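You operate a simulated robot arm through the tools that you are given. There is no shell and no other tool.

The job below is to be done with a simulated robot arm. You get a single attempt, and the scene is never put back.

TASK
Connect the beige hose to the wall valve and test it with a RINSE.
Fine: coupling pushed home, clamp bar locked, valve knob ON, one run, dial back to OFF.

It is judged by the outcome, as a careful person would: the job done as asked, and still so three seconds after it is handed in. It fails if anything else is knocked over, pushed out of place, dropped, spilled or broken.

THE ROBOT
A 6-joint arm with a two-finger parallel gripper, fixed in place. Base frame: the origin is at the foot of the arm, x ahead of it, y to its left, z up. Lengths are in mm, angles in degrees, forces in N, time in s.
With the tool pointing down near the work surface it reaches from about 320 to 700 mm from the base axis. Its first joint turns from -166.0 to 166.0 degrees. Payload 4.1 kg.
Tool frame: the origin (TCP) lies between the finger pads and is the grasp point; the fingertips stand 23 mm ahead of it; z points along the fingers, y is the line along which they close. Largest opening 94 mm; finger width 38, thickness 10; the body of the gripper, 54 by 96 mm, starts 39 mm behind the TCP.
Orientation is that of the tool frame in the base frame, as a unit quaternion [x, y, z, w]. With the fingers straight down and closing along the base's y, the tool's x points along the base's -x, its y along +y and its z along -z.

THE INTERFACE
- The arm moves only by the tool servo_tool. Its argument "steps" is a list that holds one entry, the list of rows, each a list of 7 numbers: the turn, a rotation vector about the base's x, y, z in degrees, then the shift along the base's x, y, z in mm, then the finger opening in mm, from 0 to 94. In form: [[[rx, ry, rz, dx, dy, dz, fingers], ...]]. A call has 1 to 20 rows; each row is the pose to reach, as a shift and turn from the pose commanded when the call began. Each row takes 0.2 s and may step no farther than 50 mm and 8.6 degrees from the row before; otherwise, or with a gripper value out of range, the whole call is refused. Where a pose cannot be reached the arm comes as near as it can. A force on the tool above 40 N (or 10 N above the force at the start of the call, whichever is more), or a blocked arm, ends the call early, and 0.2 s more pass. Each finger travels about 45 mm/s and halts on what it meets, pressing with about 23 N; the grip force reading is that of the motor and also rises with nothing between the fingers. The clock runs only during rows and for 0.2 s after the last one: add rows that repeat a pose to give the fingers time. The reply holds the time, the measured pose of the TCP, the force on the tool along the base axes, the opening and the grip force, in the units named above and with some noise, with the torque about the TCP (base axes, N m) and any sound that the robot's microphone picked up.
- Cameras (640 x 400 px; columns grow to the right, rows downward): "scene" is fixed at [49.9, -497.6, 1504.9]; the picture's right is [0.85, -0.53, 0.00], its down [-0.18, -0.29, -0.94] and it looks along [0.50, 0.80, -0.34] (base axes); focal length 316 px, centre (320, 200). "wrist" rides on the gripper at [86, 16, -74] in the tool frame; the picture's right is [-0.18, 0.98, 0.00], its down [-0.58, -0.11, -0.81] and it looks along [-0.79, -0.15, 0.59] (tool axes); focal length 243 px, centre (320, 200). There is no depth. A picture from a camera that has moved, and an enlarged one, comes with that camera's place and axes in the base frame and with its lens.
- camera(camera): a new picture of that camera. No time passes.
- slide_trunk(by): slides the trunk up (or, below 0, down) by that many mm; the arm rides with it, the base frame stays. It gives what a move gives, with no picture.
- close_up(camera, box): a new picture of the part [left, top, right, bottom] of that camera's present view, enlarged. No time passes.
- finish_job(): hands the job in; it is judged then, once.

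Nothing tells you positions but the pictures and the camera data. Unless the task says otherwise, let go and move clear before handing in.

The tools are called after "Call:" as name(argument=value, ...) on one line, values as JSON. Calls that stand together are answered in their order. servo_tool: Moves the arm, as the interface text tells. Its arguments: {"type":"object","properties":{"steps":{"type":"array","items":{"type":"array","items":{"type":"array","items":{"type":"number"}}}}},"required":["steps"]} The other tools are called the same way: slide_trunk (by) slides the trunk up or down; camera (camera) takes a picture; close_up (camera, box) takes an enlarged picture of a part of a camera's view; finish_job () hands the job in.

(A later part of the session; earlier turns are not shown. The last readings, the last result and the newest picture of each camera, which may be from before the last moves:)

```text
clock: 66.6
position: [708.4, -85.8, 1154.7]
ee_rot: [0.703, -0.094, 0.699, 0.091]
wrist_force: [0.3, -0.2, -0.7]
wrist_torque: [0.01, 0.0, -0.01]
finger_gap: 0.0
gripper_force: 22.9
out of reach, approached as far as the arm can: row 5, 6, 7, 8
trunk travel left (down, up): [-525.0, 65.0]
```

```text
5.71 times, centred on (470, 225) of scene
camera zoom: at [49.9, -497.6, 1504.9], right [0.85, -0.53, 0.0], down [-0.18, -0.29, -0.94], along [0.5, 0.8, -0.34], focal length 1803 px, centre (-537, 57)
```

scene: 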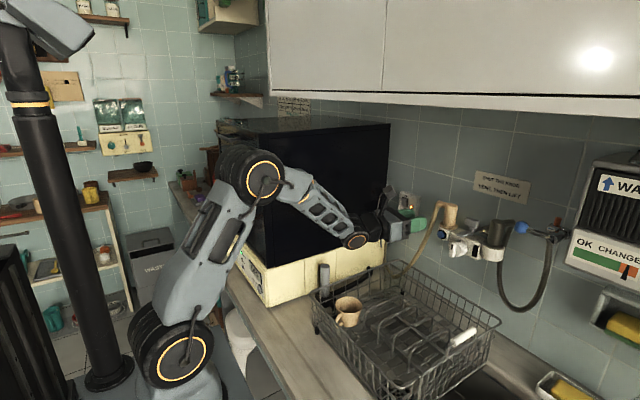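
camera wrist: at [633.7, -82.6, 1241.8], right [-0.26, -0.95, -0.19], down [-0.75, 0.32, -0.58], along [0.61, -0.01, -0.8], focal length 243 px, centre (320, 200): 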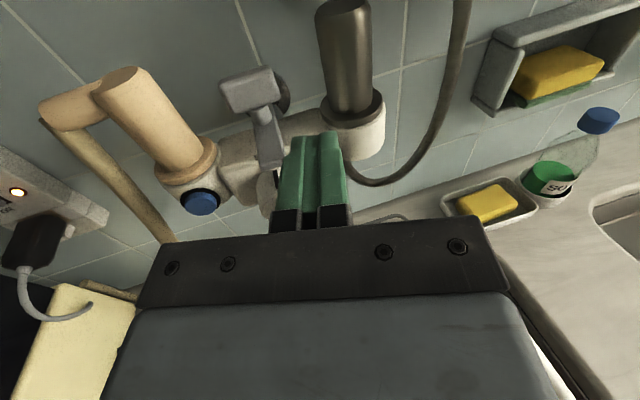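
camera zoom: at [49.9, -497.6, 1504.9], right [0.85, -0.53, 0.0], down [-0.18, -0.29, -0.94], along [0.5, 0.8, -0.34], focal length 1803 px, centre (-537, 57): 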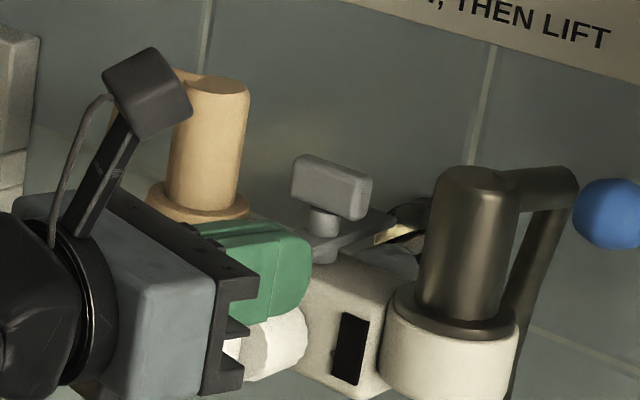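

The arm stopped at y≈-86, which is already just right of the bar's front end. I'll move forward beside the bar, keeping the gap.

Call:
servo_tool(steps=[[[0, 0, -2, 0, 0, -2, 0], [0, 0, -4, 12, -2, -4, 0], [0, 0, -4, 24, -4, -4, 0], [0, 0, -4, 36, -6, -4, 0], [0, 0, -4, 36, -6, -4, 0]]])

Call:
close_up(camera="wrist", box=[150, 40, 430, 240])

Call:
close_up(camera="scene", box=[430, 195, 510, 255])

```text
clock: 67.8
position: [746.1, -91.9, 1150.0]
ee_rot: [0.699, -0.114, 0.698, 0.112]
wrist_force: [0.5, -0.1, -0.6]
wrist_torque: [0.01, 0.01, 0.0]
finger_gap: 0.0
gripper_force: 23.4
trunk travel left (down, up): [-525.0, 65.0]
```

```text
2.00 times, centred on (290, 140) of wrist
camera zoom: at [670.7, -84.7, 1238.0], right [-0.31, -0.93, -0.19], down [-0.73, 0.36, -0.58], along [0.61, -0.04, -0.79], focal length 485 px, centre (380, 320)
```

zoom: 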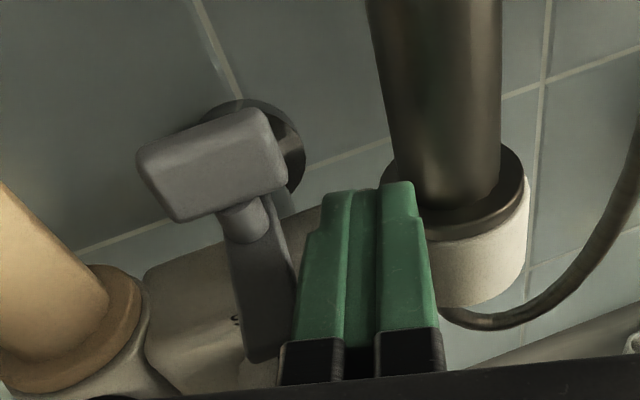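

```text
6.67 times, centred on (470, 225) of scene
camera zoom: at [49.9, -497.6, 1504.9], right [0.85, -0.53, 0.0], down [-0.18, -0.29, -0.94], along [0.5, 0.8, -0.34], focal length 2103 px, centre (-680, 33)
```

zoom: 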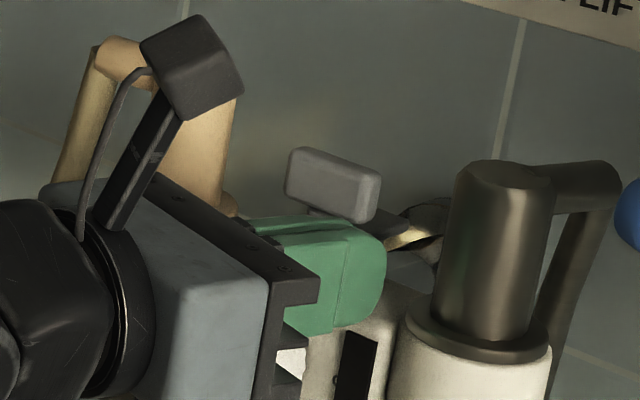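

The closed fingers are right alongside the bar. Now sweeping left (+y) in small steps.

Call:
servo_tool(steps=[[[0, 0, 0, 0, 5, 0, 0], [0, 0, 0, 0, 10, 0, 0], [0, 0, 0, 0, 15, 0, 0], [0, 0, 0, 0, 20, 0, 0], [0, 0, 0, 0, 25, 0, 0], [0, 0, 0, 0, 25, 0, 0]]])

Call:
close_up(camera="wrist", box=[150, 40, 430, 240])

Call:
close_up(camera="scene", box=[430, 195, 510, 255])

```text
clock: 68.9
position: [744.8, -82.6, 1151.0]
ee_rot: [0.696, -0.122, 0.698, 0.114]
wrist_force: [4.0, -37.8, -2.4]
wrist_torque: [-0.5, -0.07, -0.16]
finger_gap: 0.0
gripper_force: 22.7
trunk travel left (down, up): [-525.0, 65.0]
stopped in row 5: the force on the tool passed its limit at 43 N (the readings are from after the stop); the commanded pose is now the measured one
```

```text
2.00 times, centred on (290, 140) of wrist
camera zoom: at [669.1, -75.2, 1237.3], right [-0.32, -0.93, -0.2], down [-0.72, 0.37, -0.58], along [0.61, -0.05, -0.79], focal length 485 px, centre (380, 320)
```

zoom: 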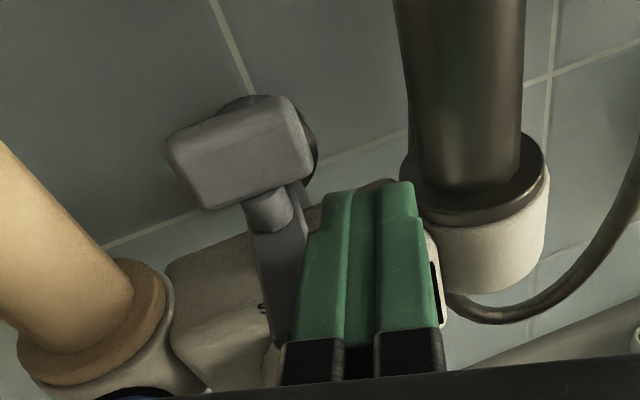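

```text
6.67 times, centred on (470, 225) of scene
camera zoom: at [49.9, -497.6, 1504.9], right [0.85, -0.53, 0.0], down [-0.18, -0.29, -0.94], along [0.5, 0.8, -0.34], focal length 2103 px, centre (-680, 33)
```

zoom: 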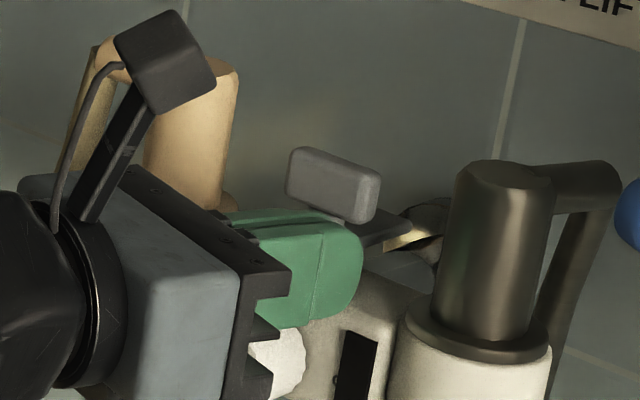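

The bar resists that way at 40 N, so it must turn the other way (front end to the right). I'll back off and come around to its left side.

Call:
servo_tool(steps=[[[0, 0, 0, 0, -4, 0, 0], [0, 0, 0, -15, -5, 0, 0], [0, 0, 0, -40, -2, 2, 0], [0, 0, 0, -50, 15, 3, 0], [0, 0, 0, -50, 35, 3, 0], [0, 0, 0, -50, 55, 3, 0], [0, 0, 0, -40, 62, 0, 0], [0, 0, 0, -20, 62, 0, 0], [0, 0, 0, -8, 62, 0, 0], [0, 0, 0, -8, 62, 0, 0]]])

Call:
close_up(camera="wrist", box=[200, 40, 480, 240])

Call:
close_up(camera="scene", box=[430, 195, 510, 255])

```text
clock: 71.1
position: [738.3, -9.6, 1151.6]
ee_rot: [0.697, -0.116, 0.698, 0.112]
wrist_force: [0.3, 1.0, 0.1]
wrist_torque: [-0.05, -0.03, -0.04]
finger_gap: 0.0
gripper_force: 23.0
trunk travel left (down, up): [-525.0, 65.0]
```

```text
2.00 times, centred on (340, 140) of wrist
camera zoom: at [661.5, -2.1, 1238.4], right [-0.31, -0.93, -0.19], down [-0.73, 0.36, -0.58], along [0.61, -0.04, -0.79], focal length 485 px, centre (280, 320)
```

zoom: 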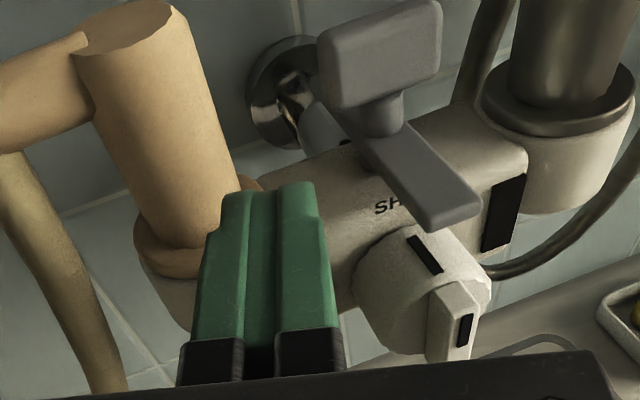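

```text
6.67 times, centred on (470, 225) of scene
camera zoom: at [49.9, -497.6, 1504.9], right [0.85, -0.53, 0.0], down [-0.18, -0.29, -0.94], along [0.5, 0.8, -0.34], focal length 2103 px, centre (-680, 33)
```

zoom: 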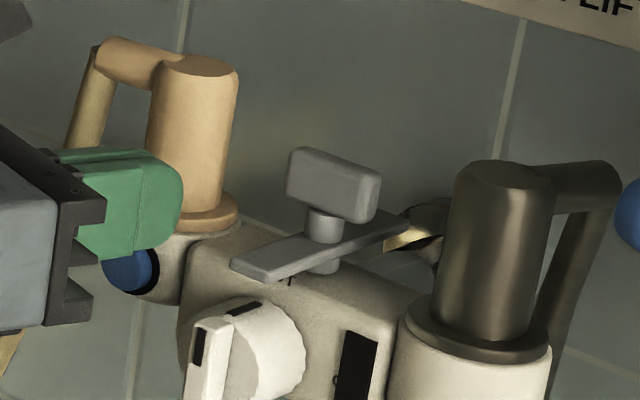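

Now at the bar's left side. Sweeping right (-y) in small steps.

Call:
servo_tool(steps=[[[0, 0, 0, -1, -8, 0, 0], [0, 0, 0, -1, -16, 0, 0], [0, 0, 0, -1, -22, 0, 0], [0, 0, 0, -1, -27, 0, 0], [0, 0, 0, -1, -31, 0, 0], [0, 0, 0, -1, -35, 0, 0], [0, 0, 0, -1, -39, 0, 0], [0, 0, 0, -1, -39, 0, 0]]])

Call:
close_up(camera="wrist", box=[200, 40, 480, 240])

Call:
close_up(camera="scene", box=[430, 195, 510, 255])

```text
clock: 72.9
position: [736.4, -49.3, 1150.6]
ee_rot: [0.697, -0.115, 0.699, 0.112]
wrist_force: [-0.4, 0.7, -0.2]
wrist_torque: [0.02, 0.0, 0.01]
finger_gap: 0.0
gripper_force: 22.8
trunk travel left (down, up): [-525.0, 65.0]
```

```text
2.00 times, centred on (340, 140) of wrist
camera zoom: at [660.3, -41.2, 1238.1], right [-0.31, -0.93, -0.19], down [-0.73, 0.36, -0.58], along [0.61, -0.04, -0.79], focal length 485 px, centre (280, 320)
```

zoom: 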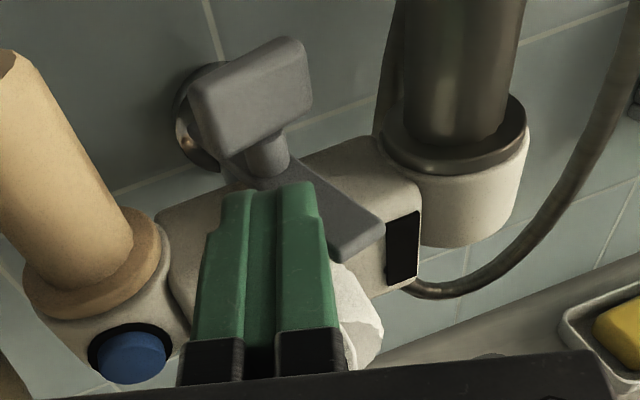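

```text
6.67 times, centred on (470, 225) of scene
camera zoom: at [49.9, -497.6, 1504.9], right [0.85, -0.53, 0.0], down [-0.18, -0.29, -0.94], along [0.5, 0.8, -0.34], focal length 2103 px, centre (-680, 33)
```

zoom: 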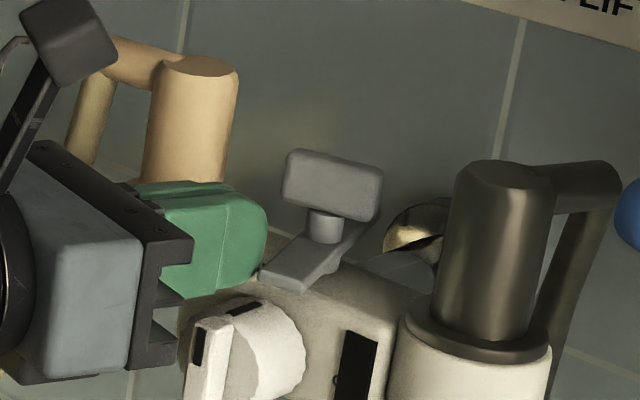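

It turns freely this way. Continuing along the arc.

Call:
servo_tool(steps=[[[0, 0, 0, 0, -5, 0, 0], [0, 0, 0, 1, -10, 0, 0], [0, 0, 0, 3, -14, 0, 0], [0, 0, 0, 5.5, -18, 0, 0], [0, 0, 0, 8.5, -22.5, 0, 0], [0, 0, 0, 11.5, -27, 0, 0], [0, 0, 0, 11.5, -27, 0, 0]]])

Call:
close_up(camera="wrist", box=[200, 40, 480, 240])

Call:
close_up(camera="scene", box=[430, 195, 510, 255])

```text
clock: 74.5
position: [748.2, -76.0, 1150.4]
ee_rot: [0.697, -0.115, 0.698, 0.112]
wrist_force: [0.3, -0.5, -0.4]
wrist_torque: [-0.02, -0.01, 0.02]
finger_gap: 0.0
gripper_force: 22.8
trunk travel left (down, up): [-525.0, 65.0]
```

```text
2.00 times, centred on (340, 140) of wrist
camera zoom: at [672.7, -68.5, 1237.3], right [-0.31, -0.93, -0.19], down [-0.73, 0.36, -0.58], along [0.61, -0.04, -0.79], focal length 485 px, centre (280, 320)
```

zoom: 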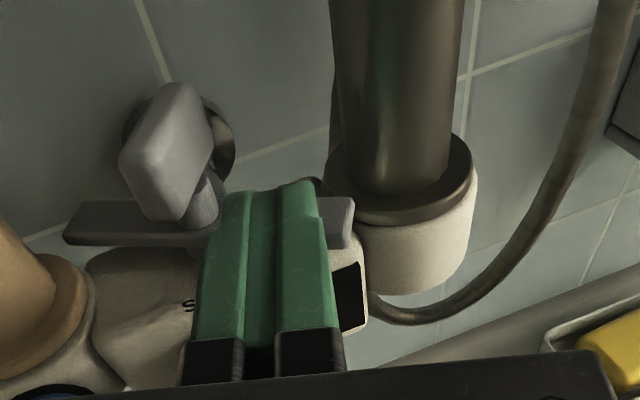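

```text
6.67 times, centred on (470, 225) of scene
camera zoom: at [49.9, -497.6, 1504.9], right [0.85, -0.53, 0.0], down [-0.18, -0.29, -0.94], along [0.5, 0.8, -0.34], focal length 2103 px, centre (-680, 33)
```

zoom: 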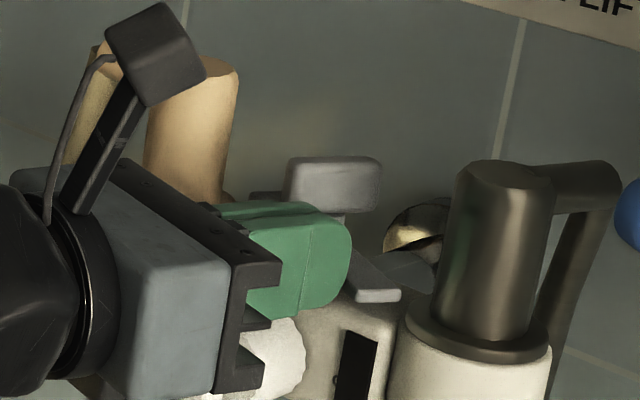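

About 70° turned. Now pushing forward to bring the bar fully across.

Call:
servo_tool(steps=[[[0, 0, 0, 3, -3, 0, 0], [0, 0, 0, 6, -5, 0, 0], [0, 0, 0, 9, -5.5, 0, 0], [0, 0, 0, 12, -5.5, 0, 0], [0, 0, 0, 15, -5.5, 0, 0], [0, 0, 0, 15, -5.5, 0, 0]]])

Call:
close_up(camera="wrist", box=[150, 40, 430, 240])

Call:
close_up(camera="scene", box=[430, 195, 510, 255])

```text
clock: 75.9
position: [761.6, -83.4, 1151.9]
ee_rot: [0.697, -0.117, 0.698, 0.112]
wrist_force: [-16.0, -3.7, -2.3]
wrist_torque: [-0.07, 0.26, -0.11]
finger_gap: 0.0
gripper_force: 23.3
trunk travel left (down, up): [-525.0, 65.0]
```

```text
2.00 times, centred on (290, 140) of wrist
camera zoom: at [685.5, -75.3, 1238.8], right [-0.31, -0.93, -0.19], down [-0.73, 0.36, -0.58], along [0.61, -0.04, -0.79], focal length 485 px, centre (380, 320)
```

zoom: 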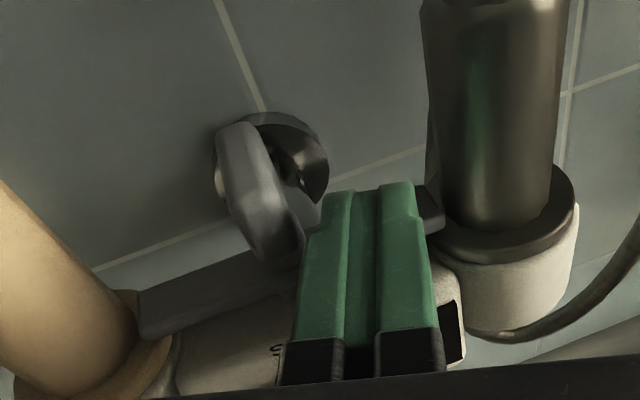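

```text
6.67 times, centred on (470, 225) of scene
camera zoom: at [49.9, -497.6, 1504.9], right [0.85, -0.53, 0.0], down [-0.18, -0.29, -0.94], along [0.5, 0.8, -0.34], focal length 2103 px, centre (-680, 33)
```

zoom: 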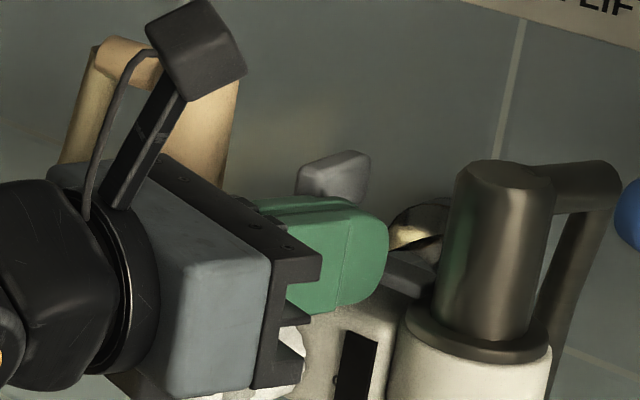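

Call:
servo_tool(steps=[[[0, 0, 0, 2, 0, 0, 0], [0, 0, 0, 4, 0, 0, 0], [0, 0, 0, 5, 0, 0, 0], [0, 0, 0, 5, 0, 0, 0]]])

Call:
close_up(camera="wrist", box=[150, 40, 430, 240])

```text
clock: 76.5
position: [760.9, -84.3, 1151.0]
ee_rot: [0.698, -0.117, 0.698, 0.112]
wrist_force: [-30.0, -1.5, 1.5]
wrist_torque: [-0.05, 0.33, -0.01]
finger_gap: 0.0
gripper_force: 23.3
trunk travel left (down, up): [-525.0, 65.0]
stopped in row 3: the force on the tool passed its limit at 42 N (the readings are from after the stop); the commanded pose is now the measured one
```

```text
2.00 times, centred on (290, 140) of wrist
camera zoom: at [685.8, -75.4, 1239.0], right [-0.32, -0.93, -0.19], down [-0.73, 0.37, -0.58], along [0.61, -0.04, -0.79], focal length 485 px, centre (380, 320)
```

zoom: 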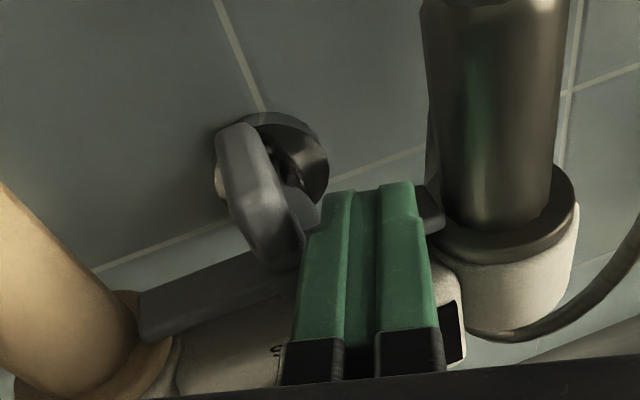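

The bar is at its stop. Backing off to inspect the clamp.

Call:
servo_tool(steps=[[[0, 0, 0, -8, -1, 0, 0], [0, 0, 0, -25, -1, 0, 0], [0, 0, 0, -55, 5, 5, 0], [0, 0, 0, -85, 35, 10, 0], [0, 0, 0, -95, 70, 15, 0], [0, 0, 0, -95, 85, 15, 0], [0, 0, 0, -95, 85, 15, 0]]])

Call:
close_up(camera="wrist", box=[220, 20, 500, 220])

Call:
close_up(camera="scene", box=[430, 195, 510, 255])

```text
clock: 78.1
position: [672.0, 3.4, 1163.8]
ee_rot: [0.699, -0.116, 0.697, 0.111]
wrist_force: [0.7, -0.1, 0.0]
wrist_torque: [0.0, 0.01, -0.01]
finger_gap: 0.0
gripper_force: 23.2
trunk travel left (down, up): [-525.0, 65.0]
```

```text
2.00 times, centred on (360, 120) of wrist
camera zoom: at [596.1, 10.9, 1251.6], right [-0.31, -0.93, -0.19], down [-0.73, 0.36, -0.58], along [0.61, -0.04, -0.79], focal length 485 px, centre (240, 360)
```

zoom: 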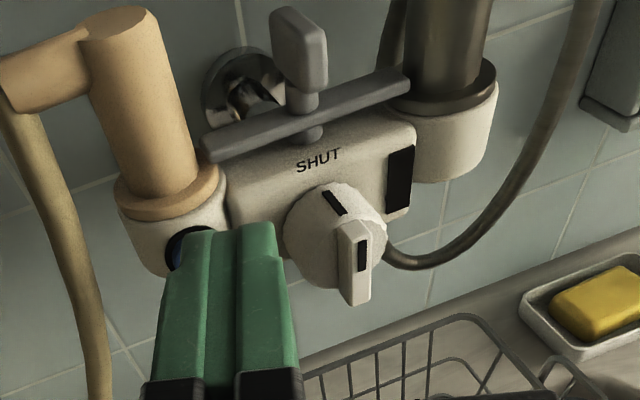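

```text
6.67 times, centred on (470, 225) of scene
camera zoom: at [49.9, -497.6, 1504.9], right [0.85, -0.53, 0.0], down [-0.18, -0.29, -0.94], along [0.5, 0.8, -0.34], focal length 2103 px, centre (-680, 33)
```

zoom: 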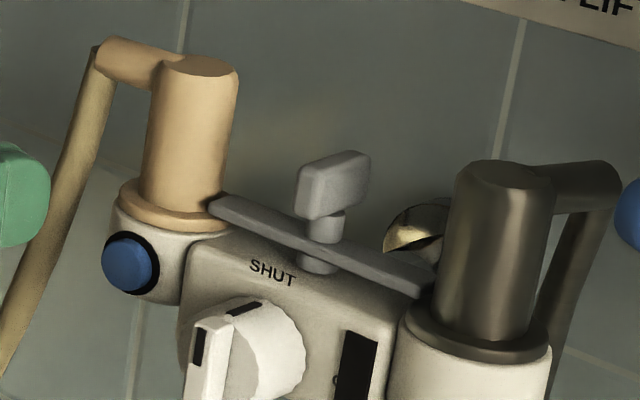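

The bar now spans both flanges with its ends over them: locked. Next the knob; let me look closely at its markings.

Call:
close_up(camera="scene", box=[450, 228, 490, 256])

Call:
close_up(camera="wrist", box=[340, 80, 450, 180])

```text
14.29 times, centred on (470, 242) of scene
camera zoom: at [49.9, -497.6, 1504.9], right [0.85, -0.53, 0.0], down [-0.18, -0.29, -0.94], along [0.5, 0.8, -0.34], focal length 4507 px, centre (-1823, -400)
```

zoom: 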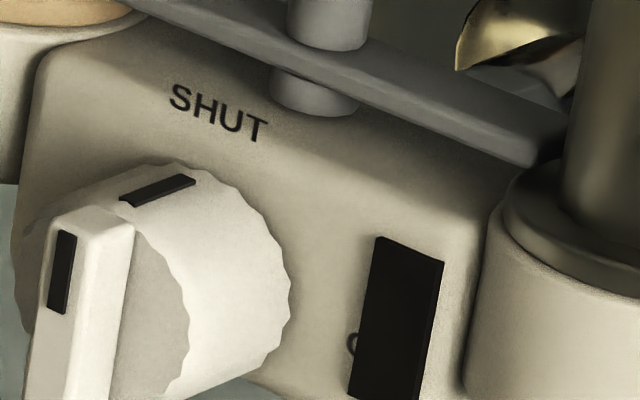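

```text
4.00 times, centred on (395, 130) of wrist
camera zoom: at [596.1, 10.9, 1251.6], right [-0.31, -0.93, -0.19], down [-0.73, 0.36, -0.58], along [0.61, -0.04, -0.79], focal length 970 px, centre (20, 480)
```

zoom: 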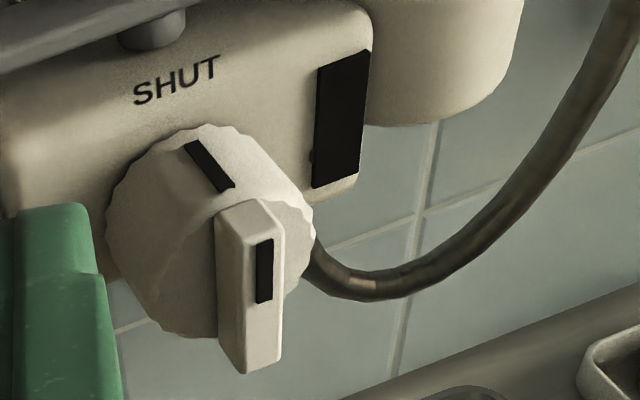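

SHUT is at the top and ON sits to the right under the dark plate, so the knob turns 90° clockwise. Its grip bar is at about (731–742, -59, 1101). I'll line up in front of it with the fingers open.

Call:
servo_tool(steps=[[[0, 0, 2.2, 0, -12, -15, 20], [0, 0, 4.4, 5, -25, -35, 40], [0, 0, 4.4, 8, -40, -52, 40], [0, 0, 4.4, 10, -50, -63, 40], [0, 0, 4.4, 10, -50, -63, 40]]])

Call:
camera(camera="wrist")

Call:
close_up(camera="scene", box=[420, 200, 500, 270])

```text
clock: 79.3
position: [681.6, -47.1, 1100.0]
ee_rot: [0.703, -0.09, 0.7, 0.086]
wrist_force: [-0.3, -0.2, 0.1]
wrist_torque: [-0.03, 0.0, -0.01]
finger_gap: 40.2
gripper_force: 0.0
trunk travel left (down, up): [-525.0, 65.0]
```

```text
taken
camera wrist: at [606.0, -46.0, 1187.5], right [-0.24, -0.95, -0.19], down [-0.76, 0.31, -0.58], along [0.61, 0.0, -0.79], focal length 243 px, centre (320, 200)
```

wrist: 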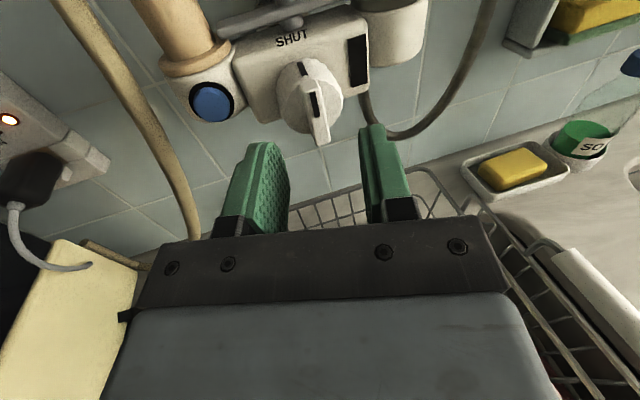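

```text
5.71 times, centred on (460, 235) of scene
camera zoom: at [49.9, -497.6, 1504.9], right [0.85, -0.53, 0.0], down [-0.18, -0.29, -0.94], along [0.5, 0.8, -0.34], focal length 1803 px, centre (-480, 0)
```

zoom: 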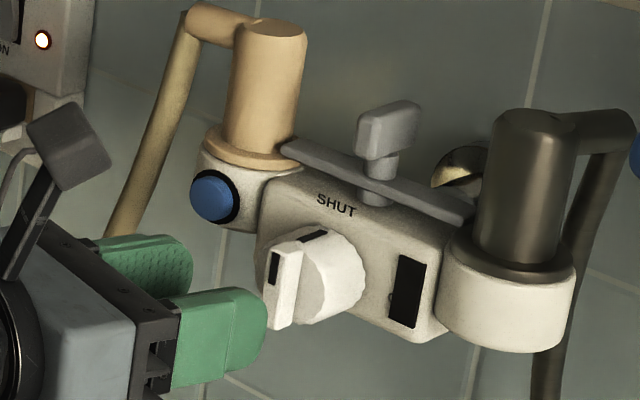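

Call:
servo_tool(steps=[[[0, 0, 0, 10, -2, 0.5, 40], [0, 0, 0, 20, -4, 0.5, 40], [0, 0, 0, 28, -5.5, 0.5, 40], [0, 0, 0, 33, -6.4, 0.5, 40], [0, 0, 0, 33, -6.4, 0.5, 40]]])

Call:
close_up(camera="wrist", box=[220, 60, 440, 230])

Call:
close_up(camera="scene", box=[420, 200, 500, 270])

```text
clock: 80.5
position: [714.8, -52.8, 1100.8]
ee_rot: [0.703, -0.089, 0.701, 0.085]
wrist_force: [-0.2, -0.4, 0.5]
wrist_torque: [-0.02, -0.02, 0.01]
finger_gap: 40.1
gripper_force: 0.0
trunk travel left (down, up): [-525.0, 65.0]
```

```text
2.35 times, centred on (330, 145) of wrist
camera zoom: at [637.7, -50.9, 1188.4], right [-0.24, -0.95, -0.19], down [-0.76, 0.31, -0.58], along [0.61, 0.0, -0.79], focal length 571 px, centre (296, 329)
```

zoom: 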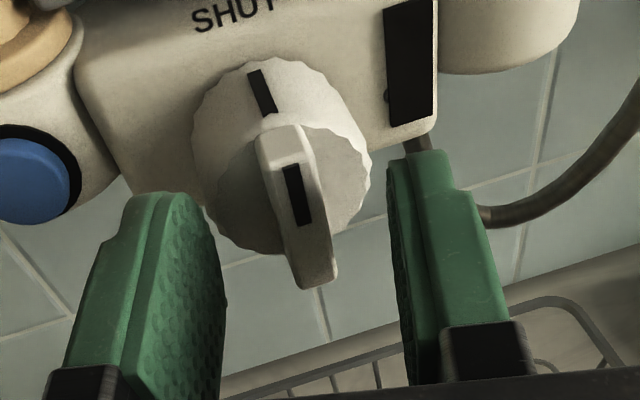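

```text
5.71 times, centred on (460, 235) of scene
camera zoom: at [49.9, -497.6, 1504.9], right [0.85, -0.53, 0.0], down [-0.18, -0.29, -0.94], along [0.5, 0.8, -0.34], focal length 1803 px, centre (-480, 0)
```

zoom: 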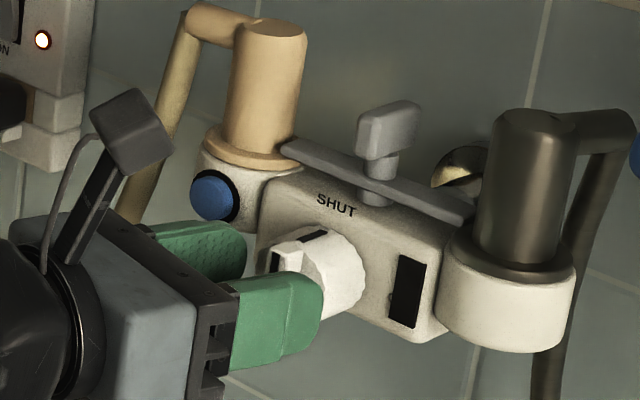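

The grip bar is centred between the fingers. Advancing 2 mm more and closing on it.

Call:
servo_tool(steps=[[[0, 0, 0, 2, -0.5, 0, 34], [0, 0, 0, 2, -0.5, 0, 26], [0, 0, 0, 2, -0.5, 0, 18], [0, 0, 0, 2, -0.5, 0, 10], [0, 0, 0, 2, -0.5, 0, 5], [0, 0, 0, 2, -0.5, 0, 5]]])

Call:
close_up(camera="wrist", box=[220, 60, 440, 230])

```text
clock: 81.9
position: [716.0, -54.5, 1100.7]
ee_rot: [0.703, -0.089, 0.7, 0.086]
wrist_force: [-0.2, -2.2, -0.7]
wrist_torque: [0.0, 0.13, 0.21]
finger_gap: 12.1
gripper_force: 45.3
trunk travel left (down, up): [-525.0, 65.0]
```

```text
2.35 times, centred on (330, 145) of wrist
camera zoom: at [639.8, -52.2, 1188.1], right [-0.24, -0.95, -0.19], down [-0.76, 0.31, -0.58], along [0.61, 0.0, -0.79], focal length 571 px, centre (296, 329)
```

zoom: 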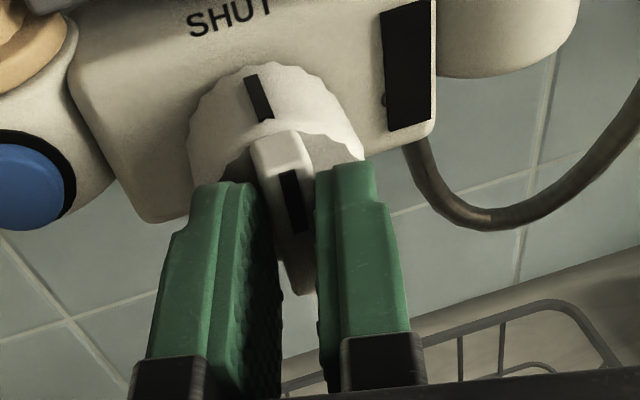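

Gripped. Now rolling clockwise about the tool axis: first part, then check.

Call:
servo_tool(steps=[[[7.75, -1.96, 0, 0, 0, 0, 5], [15.5, -3.93, 0, 0, 0, 0, 5], [23.25, -5.9, 0, 0, 0, 0, 5], [31, -7.86, 0, 0, 0, 0, 5], [31, -7.86, 0, 0, 0, 0, 5]]])

Call:
close_up(camera="wrist", box=[220, 60, 440, 230])

Call:
close_up(camera="scene", box=[420, 200, 500, 270])

```text
clock: 83.1
position: [714.3, -55.1, 1100.5]
ee_rot: [0.652, -0.281, 0.696, -0.111]
wrist_force: [-27.0, -6.0, -11.7]
wrist_torque: [-0.02, 1.07, 0.63]
finger_gap: 12.0
gripper_force: 44.4
trunk travel left (down, up): [-525.0, 65.0]
```

```text
2.35 times, centred on (330, 145) of wrist
camera zoom: at [627.1, -95.7, 1165.8], right [-0.18, -0.71, -0.68], down [-0.69, 0.59, -0.43], along [0.7, 0.39, -0.59], focal length 571 px, centre (296, 329)
```

zoom: 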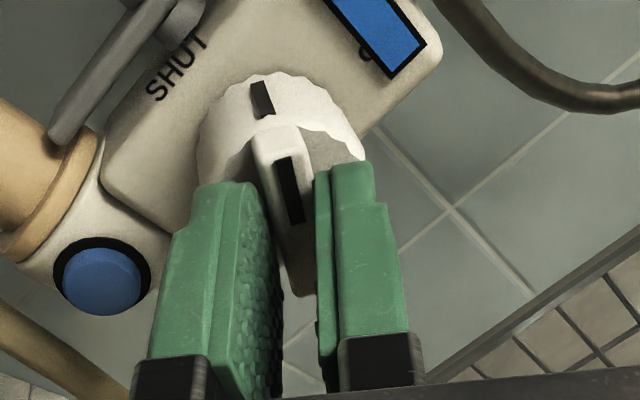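

```text
5.71 times, centred on (460, 235) of scene
camera zoom: at [49.9, -497.6, 1504.9], right [0.85, -0.53, 0.0], down [-0.18, -0.29, -0.94], along [0.5, 0.8, -0.34], focal length 1803 px, centre (-480, 0)
```

zoom: 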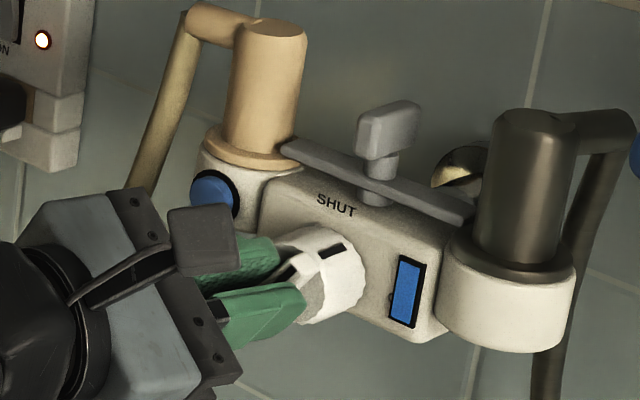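

The dark window turned blue, so water is coming through: it's a flow indicator. Some skew force built up, so I'll back off 2 mm while continuing the turn.

Call:
servo_tool(steps=[[[0, 0, 0, -2, 0.5, 1, 5], [7.75, -1.96, 0, -2, 0.5, 1, 5], [15.5, -3.93, 0, -2, 0.5, 1, 5], [23.25, -5.9, 0, -2, 0.5, 1, 5], [23.25, -5.9, 0, -2, 0.5, 1, 5]]])

Call:
close_up(camera="scene", box=[420, 200, 500, 270])

```text
clock: 84.3
position: [713.3, -56.6, 1100.9]
ee_rot: [0.579, -0.41, 0.657, -0.253]
wrist_force: [-18.2, -12.5, -22.6]
wrist_torque: [0.03, 0.41, -0.06]
finger_gap: 11.6
gripper_force: 45.0
trunk travel left (down, up): [-525.0, 65.0]
```

```text
5.71 times, centred on (460, 235) of scene
camera zoom: at [49.9, -497.6, 1504.9], right [0.85, -0.53, 0.0], down [-0.18, -0.29, -0.94], along [0.5, 0.8, -0.34], focal length 1803 px, centre (-480, 0)
```

zoom: 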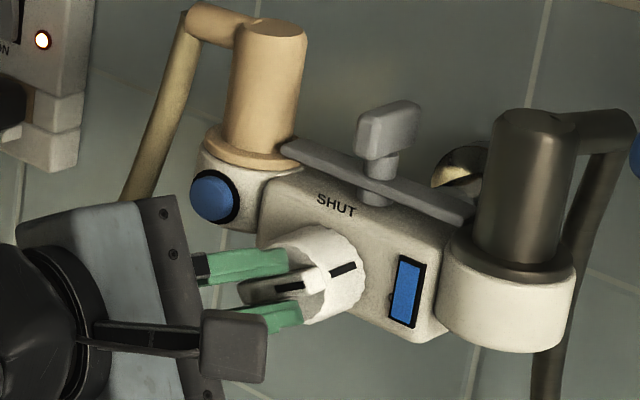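

Call:
servo_tool(steps=[[[0, 0, 0, -1.5, -1.2, -2.2, 5], [7.75, -1.96, 0, -1.5, -1.2, -2.2, 5], [15.5, -3.93, 0, -1.5, -1.2, -2.2, 5], [15.5, -3.93, 0, -1.5, -1.2, -2.2, 5]]])

Call:
close_up(camera="scene", box=[420, 200, 500, 270])

```text
clock: 85.3
position: [713.6, -57.5, 1098.6]
ee_rot: [0.516, -0.485, 0.616, -0.344]
wrist_force: [-10.0, -12.1, -18.9]
wrist_torque: [0.07, 0.26, 0.36]
finger_gap: 11.3
gripper_force: 44.6
trunk travel left (down, up): [-525.0, 65.0]
```

```text
5.71 times, centred on (460, 235) of scene
camera zoom: at [49.9, -497.6, 1504.9], right [0.85, -0.53, 0.0], down [-0.18, -0.29, -0.94], along [0.5, 0.8, -0.34], focal length 1803 px, centre (-480, 0)
```

zoom: 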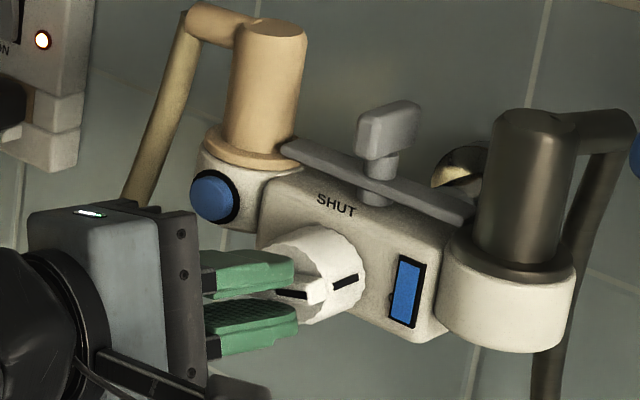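

Call:
servo_tool(steps=[[[0, 0, 0, -0.5, -1.5, -2, 5], [7.75, -1.96, 0, -0.5, -1.5, -2, 5], [15.5, -3.93, 0, -0.5, -1.5, -2, 5], [21, -5.3, 0, -0.5, -1.5, -2, 5], [21, -5.3, 0, -0.5, -1.5, -2, 5]]])

Call:
close_up(camera="scene", box=[420, 200, 500, 270])

Call:
camera(camera="wrist")

```text
clock: 86.5
position: [710.9, -57.3, 1097.7]
ee_rot: [-0.417, 0.572, -0.541, 0.454]
wrist_force: [-10.5, -6.0, -15.8]
wrist_torque: [-1.61, 0.5, 0.85]
finger_gap: 11.9
gripper_force: 44.9
trunk travel left (down, up): [-525.0, 65.0]
```

```text
5.71 times, centred on (460, 235) of scene
camera zoom: at [49.9, -497.6, 1504.9], right [0.85, -0.53, 0.0], down [-0.18, -0.29, -0.94], along [0.5, 0.8, -0.34], focal length 1803 px, centre (-480, 0)
```

zoom: 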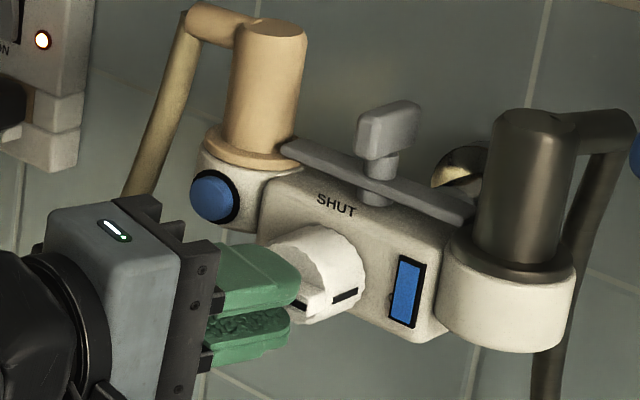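

```text
taken
camera wrist: at [619.8, -121.8, 1076.5], right [0.06, 0.24, -0.97], down [-0.64, 0.75, 0.15], along [0.76, 0.62, 0.2], focal length 243 px, centre (320, 200)
```

wrist: 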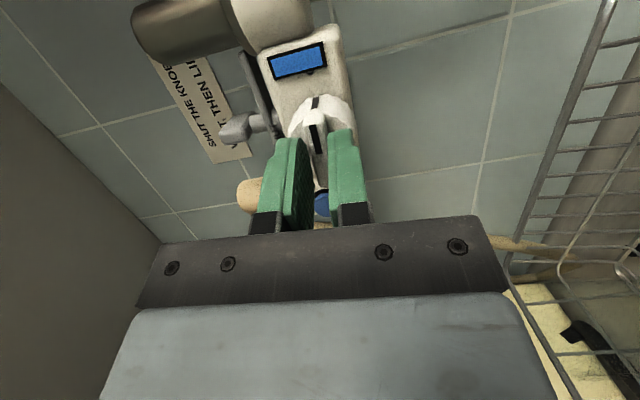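

The knob pointer is at ON and torque shows it is against its stop; the window is blue and there's no sign of leaking. Releasing and backing away.

Call:
servo_tool(steps=[[[-4, 1, 0, 0, 0, 0, 8], [-4, 1, 0, 0, 0, 0, 20], [-4, 1, 0, 0, 0, 0, 32], [-4, 1, 0, 0, 0, 0, 32], [-4, 1, 0, -10, 2.5, 0, 32], [-4, 1, 0, -25, 6.2, 0, 32], [-4, 1, 0, -45, 11, 0, 32], [-4, 1, 0, -75, 19, 0, 32], [-4, 1, 0, -75, 19, 0, 32]]])

Call:
close_up(camera="scene", box=[420, 195, 510, 270])

Call:
camera(camera="scene")

```text
clock: 88.5
position: [636.2, -37.2, 1098.3]
ee_rot: [0.435, -0.556, 0.559, -0.435]
wrist_force: [-0.5, 0.6, -1.0]
wrist_torque: [0.01, 0.0, 0.02]
finger_gap: 32.0
gripper_force: 0.0
trunk travel left (down, up): [-525.0, 65.0]
```

```text
5.33 times, centred on (465, 232) of scene
camera zoom: at [49.9, -497.6, 1504.9], right [0.85, -0.53, 0.0], down [-0.18, -0.29, -0.94], along [0.5, 0.8, -0.34], focal length 1683 px, centre (-453, 27)
```

zoom: 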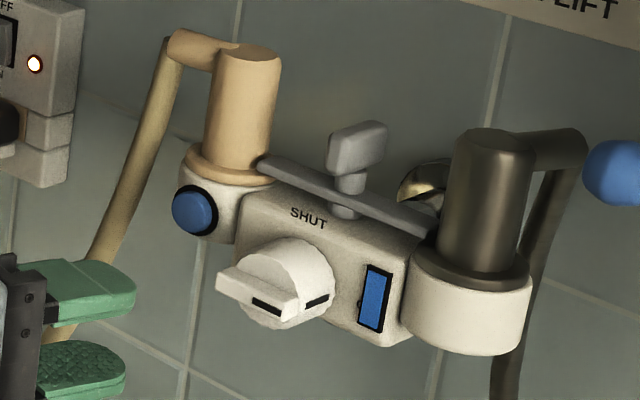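

```text
taken
```

scene: 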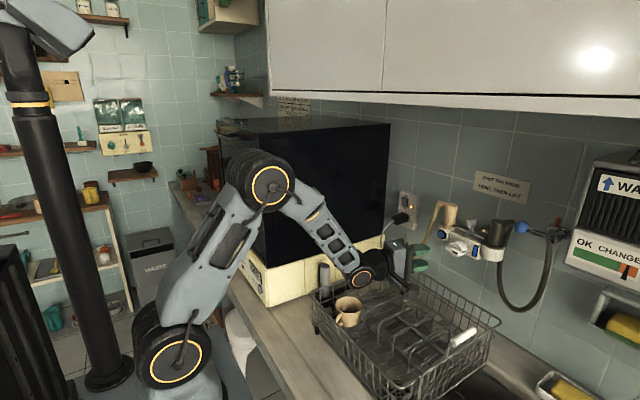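

The valve is connected, locked and ON. Now the dishwasher: I'll raise the arm clear of the rack, unwind the wrist to its natural orientation, and go look at the front panel.

Call:
servo_tool(steps=[[[0, 0, 0, -15, 5, 30, 32], [0, 0, 0, -30, 10, 65, 32], [0, 0, 0, -45, 15, 100, 32], [0, 0, 0, -60, 20, 130, 32], [0, 0, 0, -75, 25, 145, 32], [0, 0, 0, -75, 25, 145, 32]]])

Call:
servo_tool(steps=[[[7.75, -1.96, 0, 0, 0, 0, 32], [15.5, -3.93, 0, 0, 0, 0, 32], [23.25, -5.9, 0, 0, 0, 0, 32], [31, -7.86, 0, 0, 0, 0, 32], [38.75, -9.82, 0, 0, 0, 0, 32], [46.5, -11.8, 0, 0, 0, 0, 32], [54.25, -13.75, 0, 0, 0, 0, 32], [62, -15.7, 0, 0, 0, 0, 32], [69.75, -17.7, 0, 0, 0, 0, 32], [77.5, -19.65, 0, 0, 0, 0, 32], [85.25, -21.6, 0, 0, 0, 0, 32], [87.2, -22.1, 0, 0, 0, 0, 32], [87.2, -22.1, 0, 0, 0, 0, 32]]])

Call:
camera(camera="scene")

```text
clock: 89.9
position: [562.6, -10.9, 1242.7]
ee_rot: [0.436, -0.557, 0.558, -0.435]
wrist_force: [-0.7, -0.5, 0.7]
wrist_torque: [0.02, 0.01, -0.01]
finger_gap: 31.7
gripper_force: 0.1
trunk travel left (down, up): [-525.0, 65.0]
```

```text
clock: 92.7
position: [561.8, -12.6, 1243.3]
ee_rot: [0.086, 0.7, -0.089, 0.703]
wrist_force: [0.8, -0.4, 0.3]
wrist_torque: [-0.02, -0.01, 0.0]
finger_gap: 32.0
gripper_force: 0.1
trunk travel left (down, up): [-525.0, 65.0]
```

```text
taken
```

scene: 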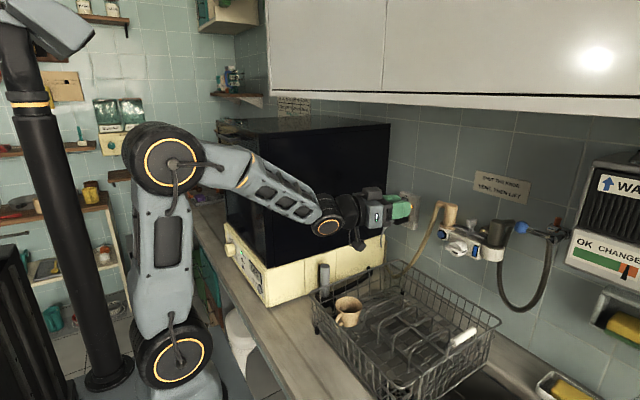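

Call:
servo_tool(steps=[[[2, 7.95, 0, -20, 8, -8, 32], [4, 15.9, 0, -40, 16, -16, 32], [6, 23.85, 0, -60, 24, -24, 32], [8, 31.8, 0, -80, 32, -32, 32], [10, 39.7, 0, -100, 40, -40, 32], [12, 47.7, 0, -125, 50, -50, 32], [14, 55.6, 0, -150, 60, -60, 32], [16, 63.6, 0, -175, 70, -70, 32], [18, 71.5, 0, -200, 80, -80, 32], [20, 79.5, 0, -225, 92, -90, 32], [22.4, 87, 0, -245, 105, -95, 32], [22.4, 87, 0, -260, 130, -100, 32], [22.4, 87, 0, -270, 160, -105, 32], [22.4, 87, 0, -280, 195, -110, 32], [22.4, 87, 0, -290, 230, -115, 32], [22.4, 87, 0, -300, 265, -120, 32], [22.4, 87, 0, -310, 300, -125, 32], [22.4, 87, 0, -320, 335, -130, 32], [22.4, 87, 0, -330, 370, -135, 32], [22.4, 87, 0, -330, 370, -135, 32]]])

Call:
camera(camera="scene")

Call:
camera(camera="wrist")

```text
clock: 96.9
position: [231.6, 360.1, 1108.8]
ee_rot: [0.124, 0.992, 0.001, 0.003]
wrist_force: [0.3, -1.1, -0.3]
wrist_torque: [-0.02, -0.02, 0.06]
finger_gap: 32.2
gripper_force: 0.0
trunk travel left (down, up): [-525.0, 65.0]
```

```text
taken
```

scene: 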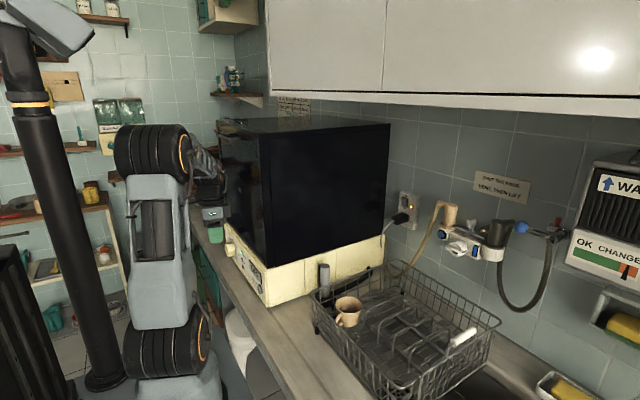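

```text
taken
camera wrist: at [151.3, 395.9, 1183.2], right [0.42, 0.91, 0.0], down [0.53, -0.25, 0.81], along [0.74, -0.34, -0.59], focal length 243 px, centre (320, 200)
```

wrist: 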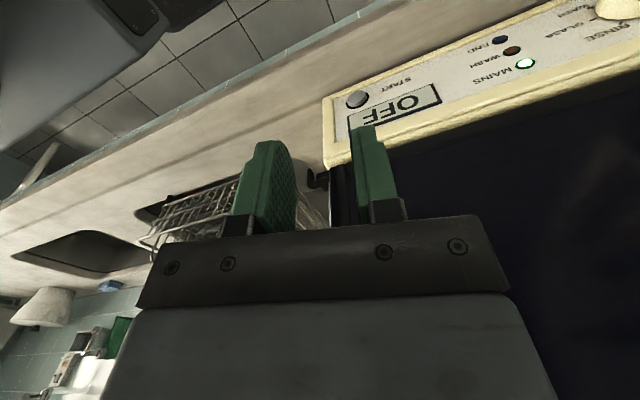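

Call:
servo_tool(steps=[[[0, 0, 5, 0, 35, -10, 32], [0, 0, 10, 0, 70, -20, 32], [0, 0, 14.2, 0, 105, -35, 32], [0, 0, 14.2, 4, 140, -55, 32], [0, 0, 14.2, 8, 175, -80, 32], [0, 0, 14.2, 12, 205, -105, 32], [0, 0, 14.2, 12, 205, -105, 32]]])

Call:
camera(camera="wrist")

Call:
camera(camera="scene")

```text
clock: 98.5
position: [245.4, 563.4, 1002.6]
ee_rot: [-0.001, 1.0, 0.001, 0.004]
wrist_force: [-0.7, 0.0, 0.6]
wrist_torque: [0.0, 0.01, -0.02]
finger_gap: 31.9
gripper_force: 0.1
trunk travel left (down, up): [-525.0, 65.0]
```

```text
taken
camera wrist: at [159.0, 579.1, 1077.6], right [0.18, 0.98, 0.0], down [0.58, -0.11, 0.81], along [0.8, -0.15, -0.59], focal length 243 px, centre (320, 200)
```

wrist: 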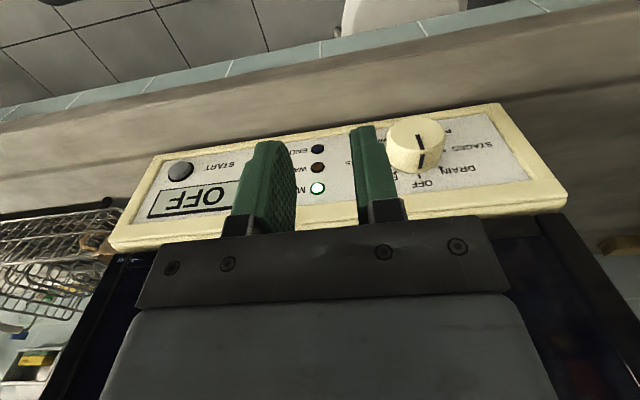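

```text
taken
```

scene: 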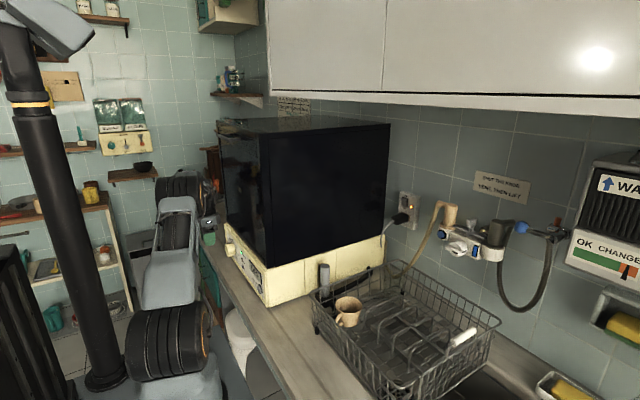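

Call:
close_up(camera="wrist", box=[340, 90, 560, 230])

Call:
servo_tool(steps=[[[0, 0, 0, 0, 25, 10, 32], [0, 0, 0, 0, 50, 20, 32], [0, 0, 0, 0, 60, 20, 32], [0, 0, 0, 0, 60, 20, 32]]])

Call:
camera(camera="wrist")

Call:
close_up(camera="wrist", box=[260, 70, 460, 230])

```text
2.86 times, centred on (450, 160) of wrist
camera zoom: at [159.0, 579.1, 1077.6], right [0.18, 0.98, 0.0], down [0.58, -0.11, 0.81], along [0.8, -0.15, -0.59], focal length 693 px, centre (-51, 314)
```

zoom: 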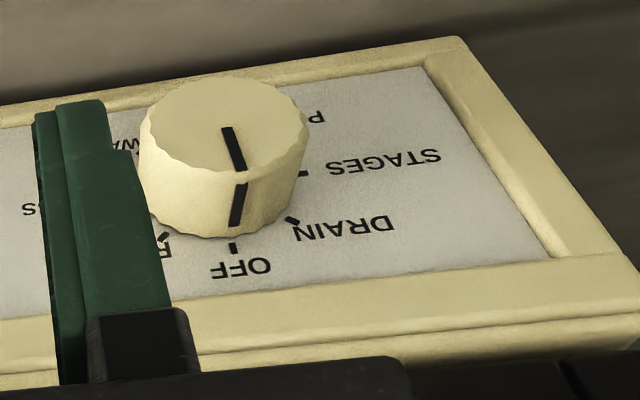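

```text
clock: 99.5
position: [243.0, 619.0, 1021.9]
ee_rot: [-0.001, 1.0, 0.0, 0.003]
wrist_force: [0.8, 0.0, -0.8]
wrist_torque: [0.03, -0.03, -0.06]
finger_gap: 32.1
gripper_force: 0.0
out of reach, approached as far as the arm can: row 3, 4
trunk travel left (down, up): [-525.0, 65.0]
```

```text
taken
camera wrist: at [156.6, 634.1, 1096.5], right [0.18, 0.98, 0.0], down [0.58, -0.11, 0.81], along [0.8, -0.15, -0.59], focal length 243 px, centre (320, 200)
```

wrist: 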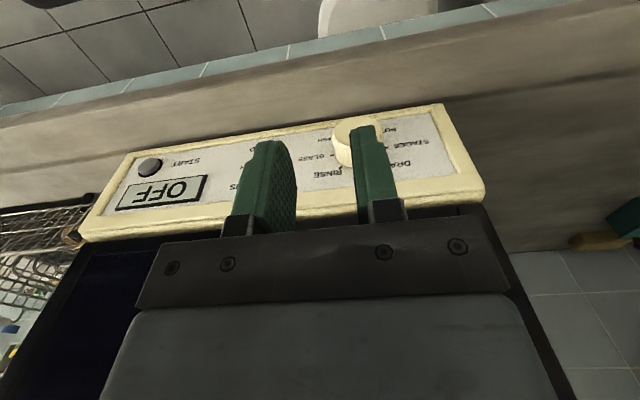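

```text
2.50 times, centred on (360, 150) of wrist
camera zoom: at [156.6, 634.1, 1096.5], right [0.18, 0.98, 0.0], down [0.58, -0.11, 0.81], along [0.8, -0.15, -0.59], focal length 606 px, centre (220, 325)
```

zoom: 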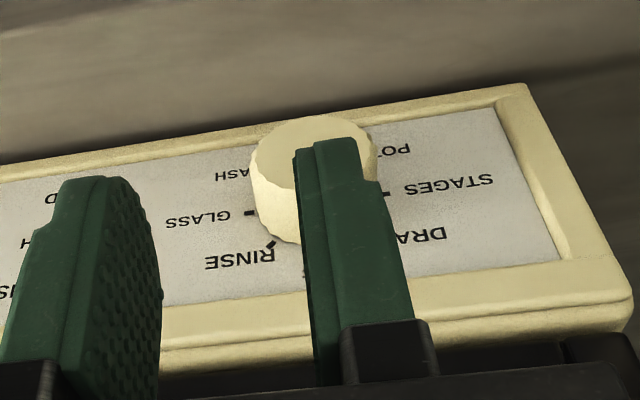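

The labels are readable: OFF at top, then clockwise RINSE (45°), GLASS, WASH, …; DRAIN is counter-clockwise. So the dial needs a 45° clockwise turn to RINSE. I'll locate the dial precisely.

Call:
close_up(camera="scene", box=[215, 225, 275, 300])

Call:
close_up(camera="scene", box=[190, 180, 290, 280])

```text
5.33 times, centred on (245, 262) of scene
camera zoom: at [49.9, -497.6, 1504.9], right [0.85, -0.53, 0.0], down [-0.18, -0.29, -0.94], along [0.5, 0.8, -0.34], focal length 1683 px, centre (720, -133)
```

zoom: 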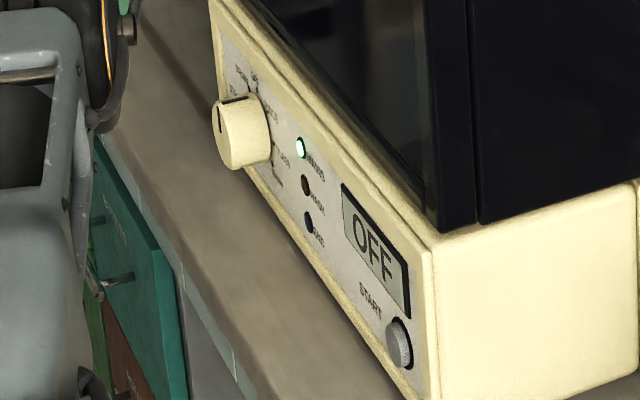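

```text
4.00 times, centred on (240, 230) of scene
camera zoom: at [49.9, -497.6, 1504.9], right [0.85, -0.53, 0.0], down [-0.18, -0.29, -0.94], along [0.5, 0.8, -0.34], focal length 1262 px, centre (640, 80)
```

zoom: 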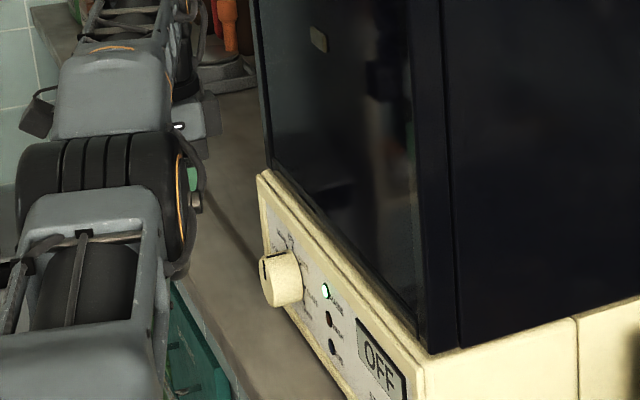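

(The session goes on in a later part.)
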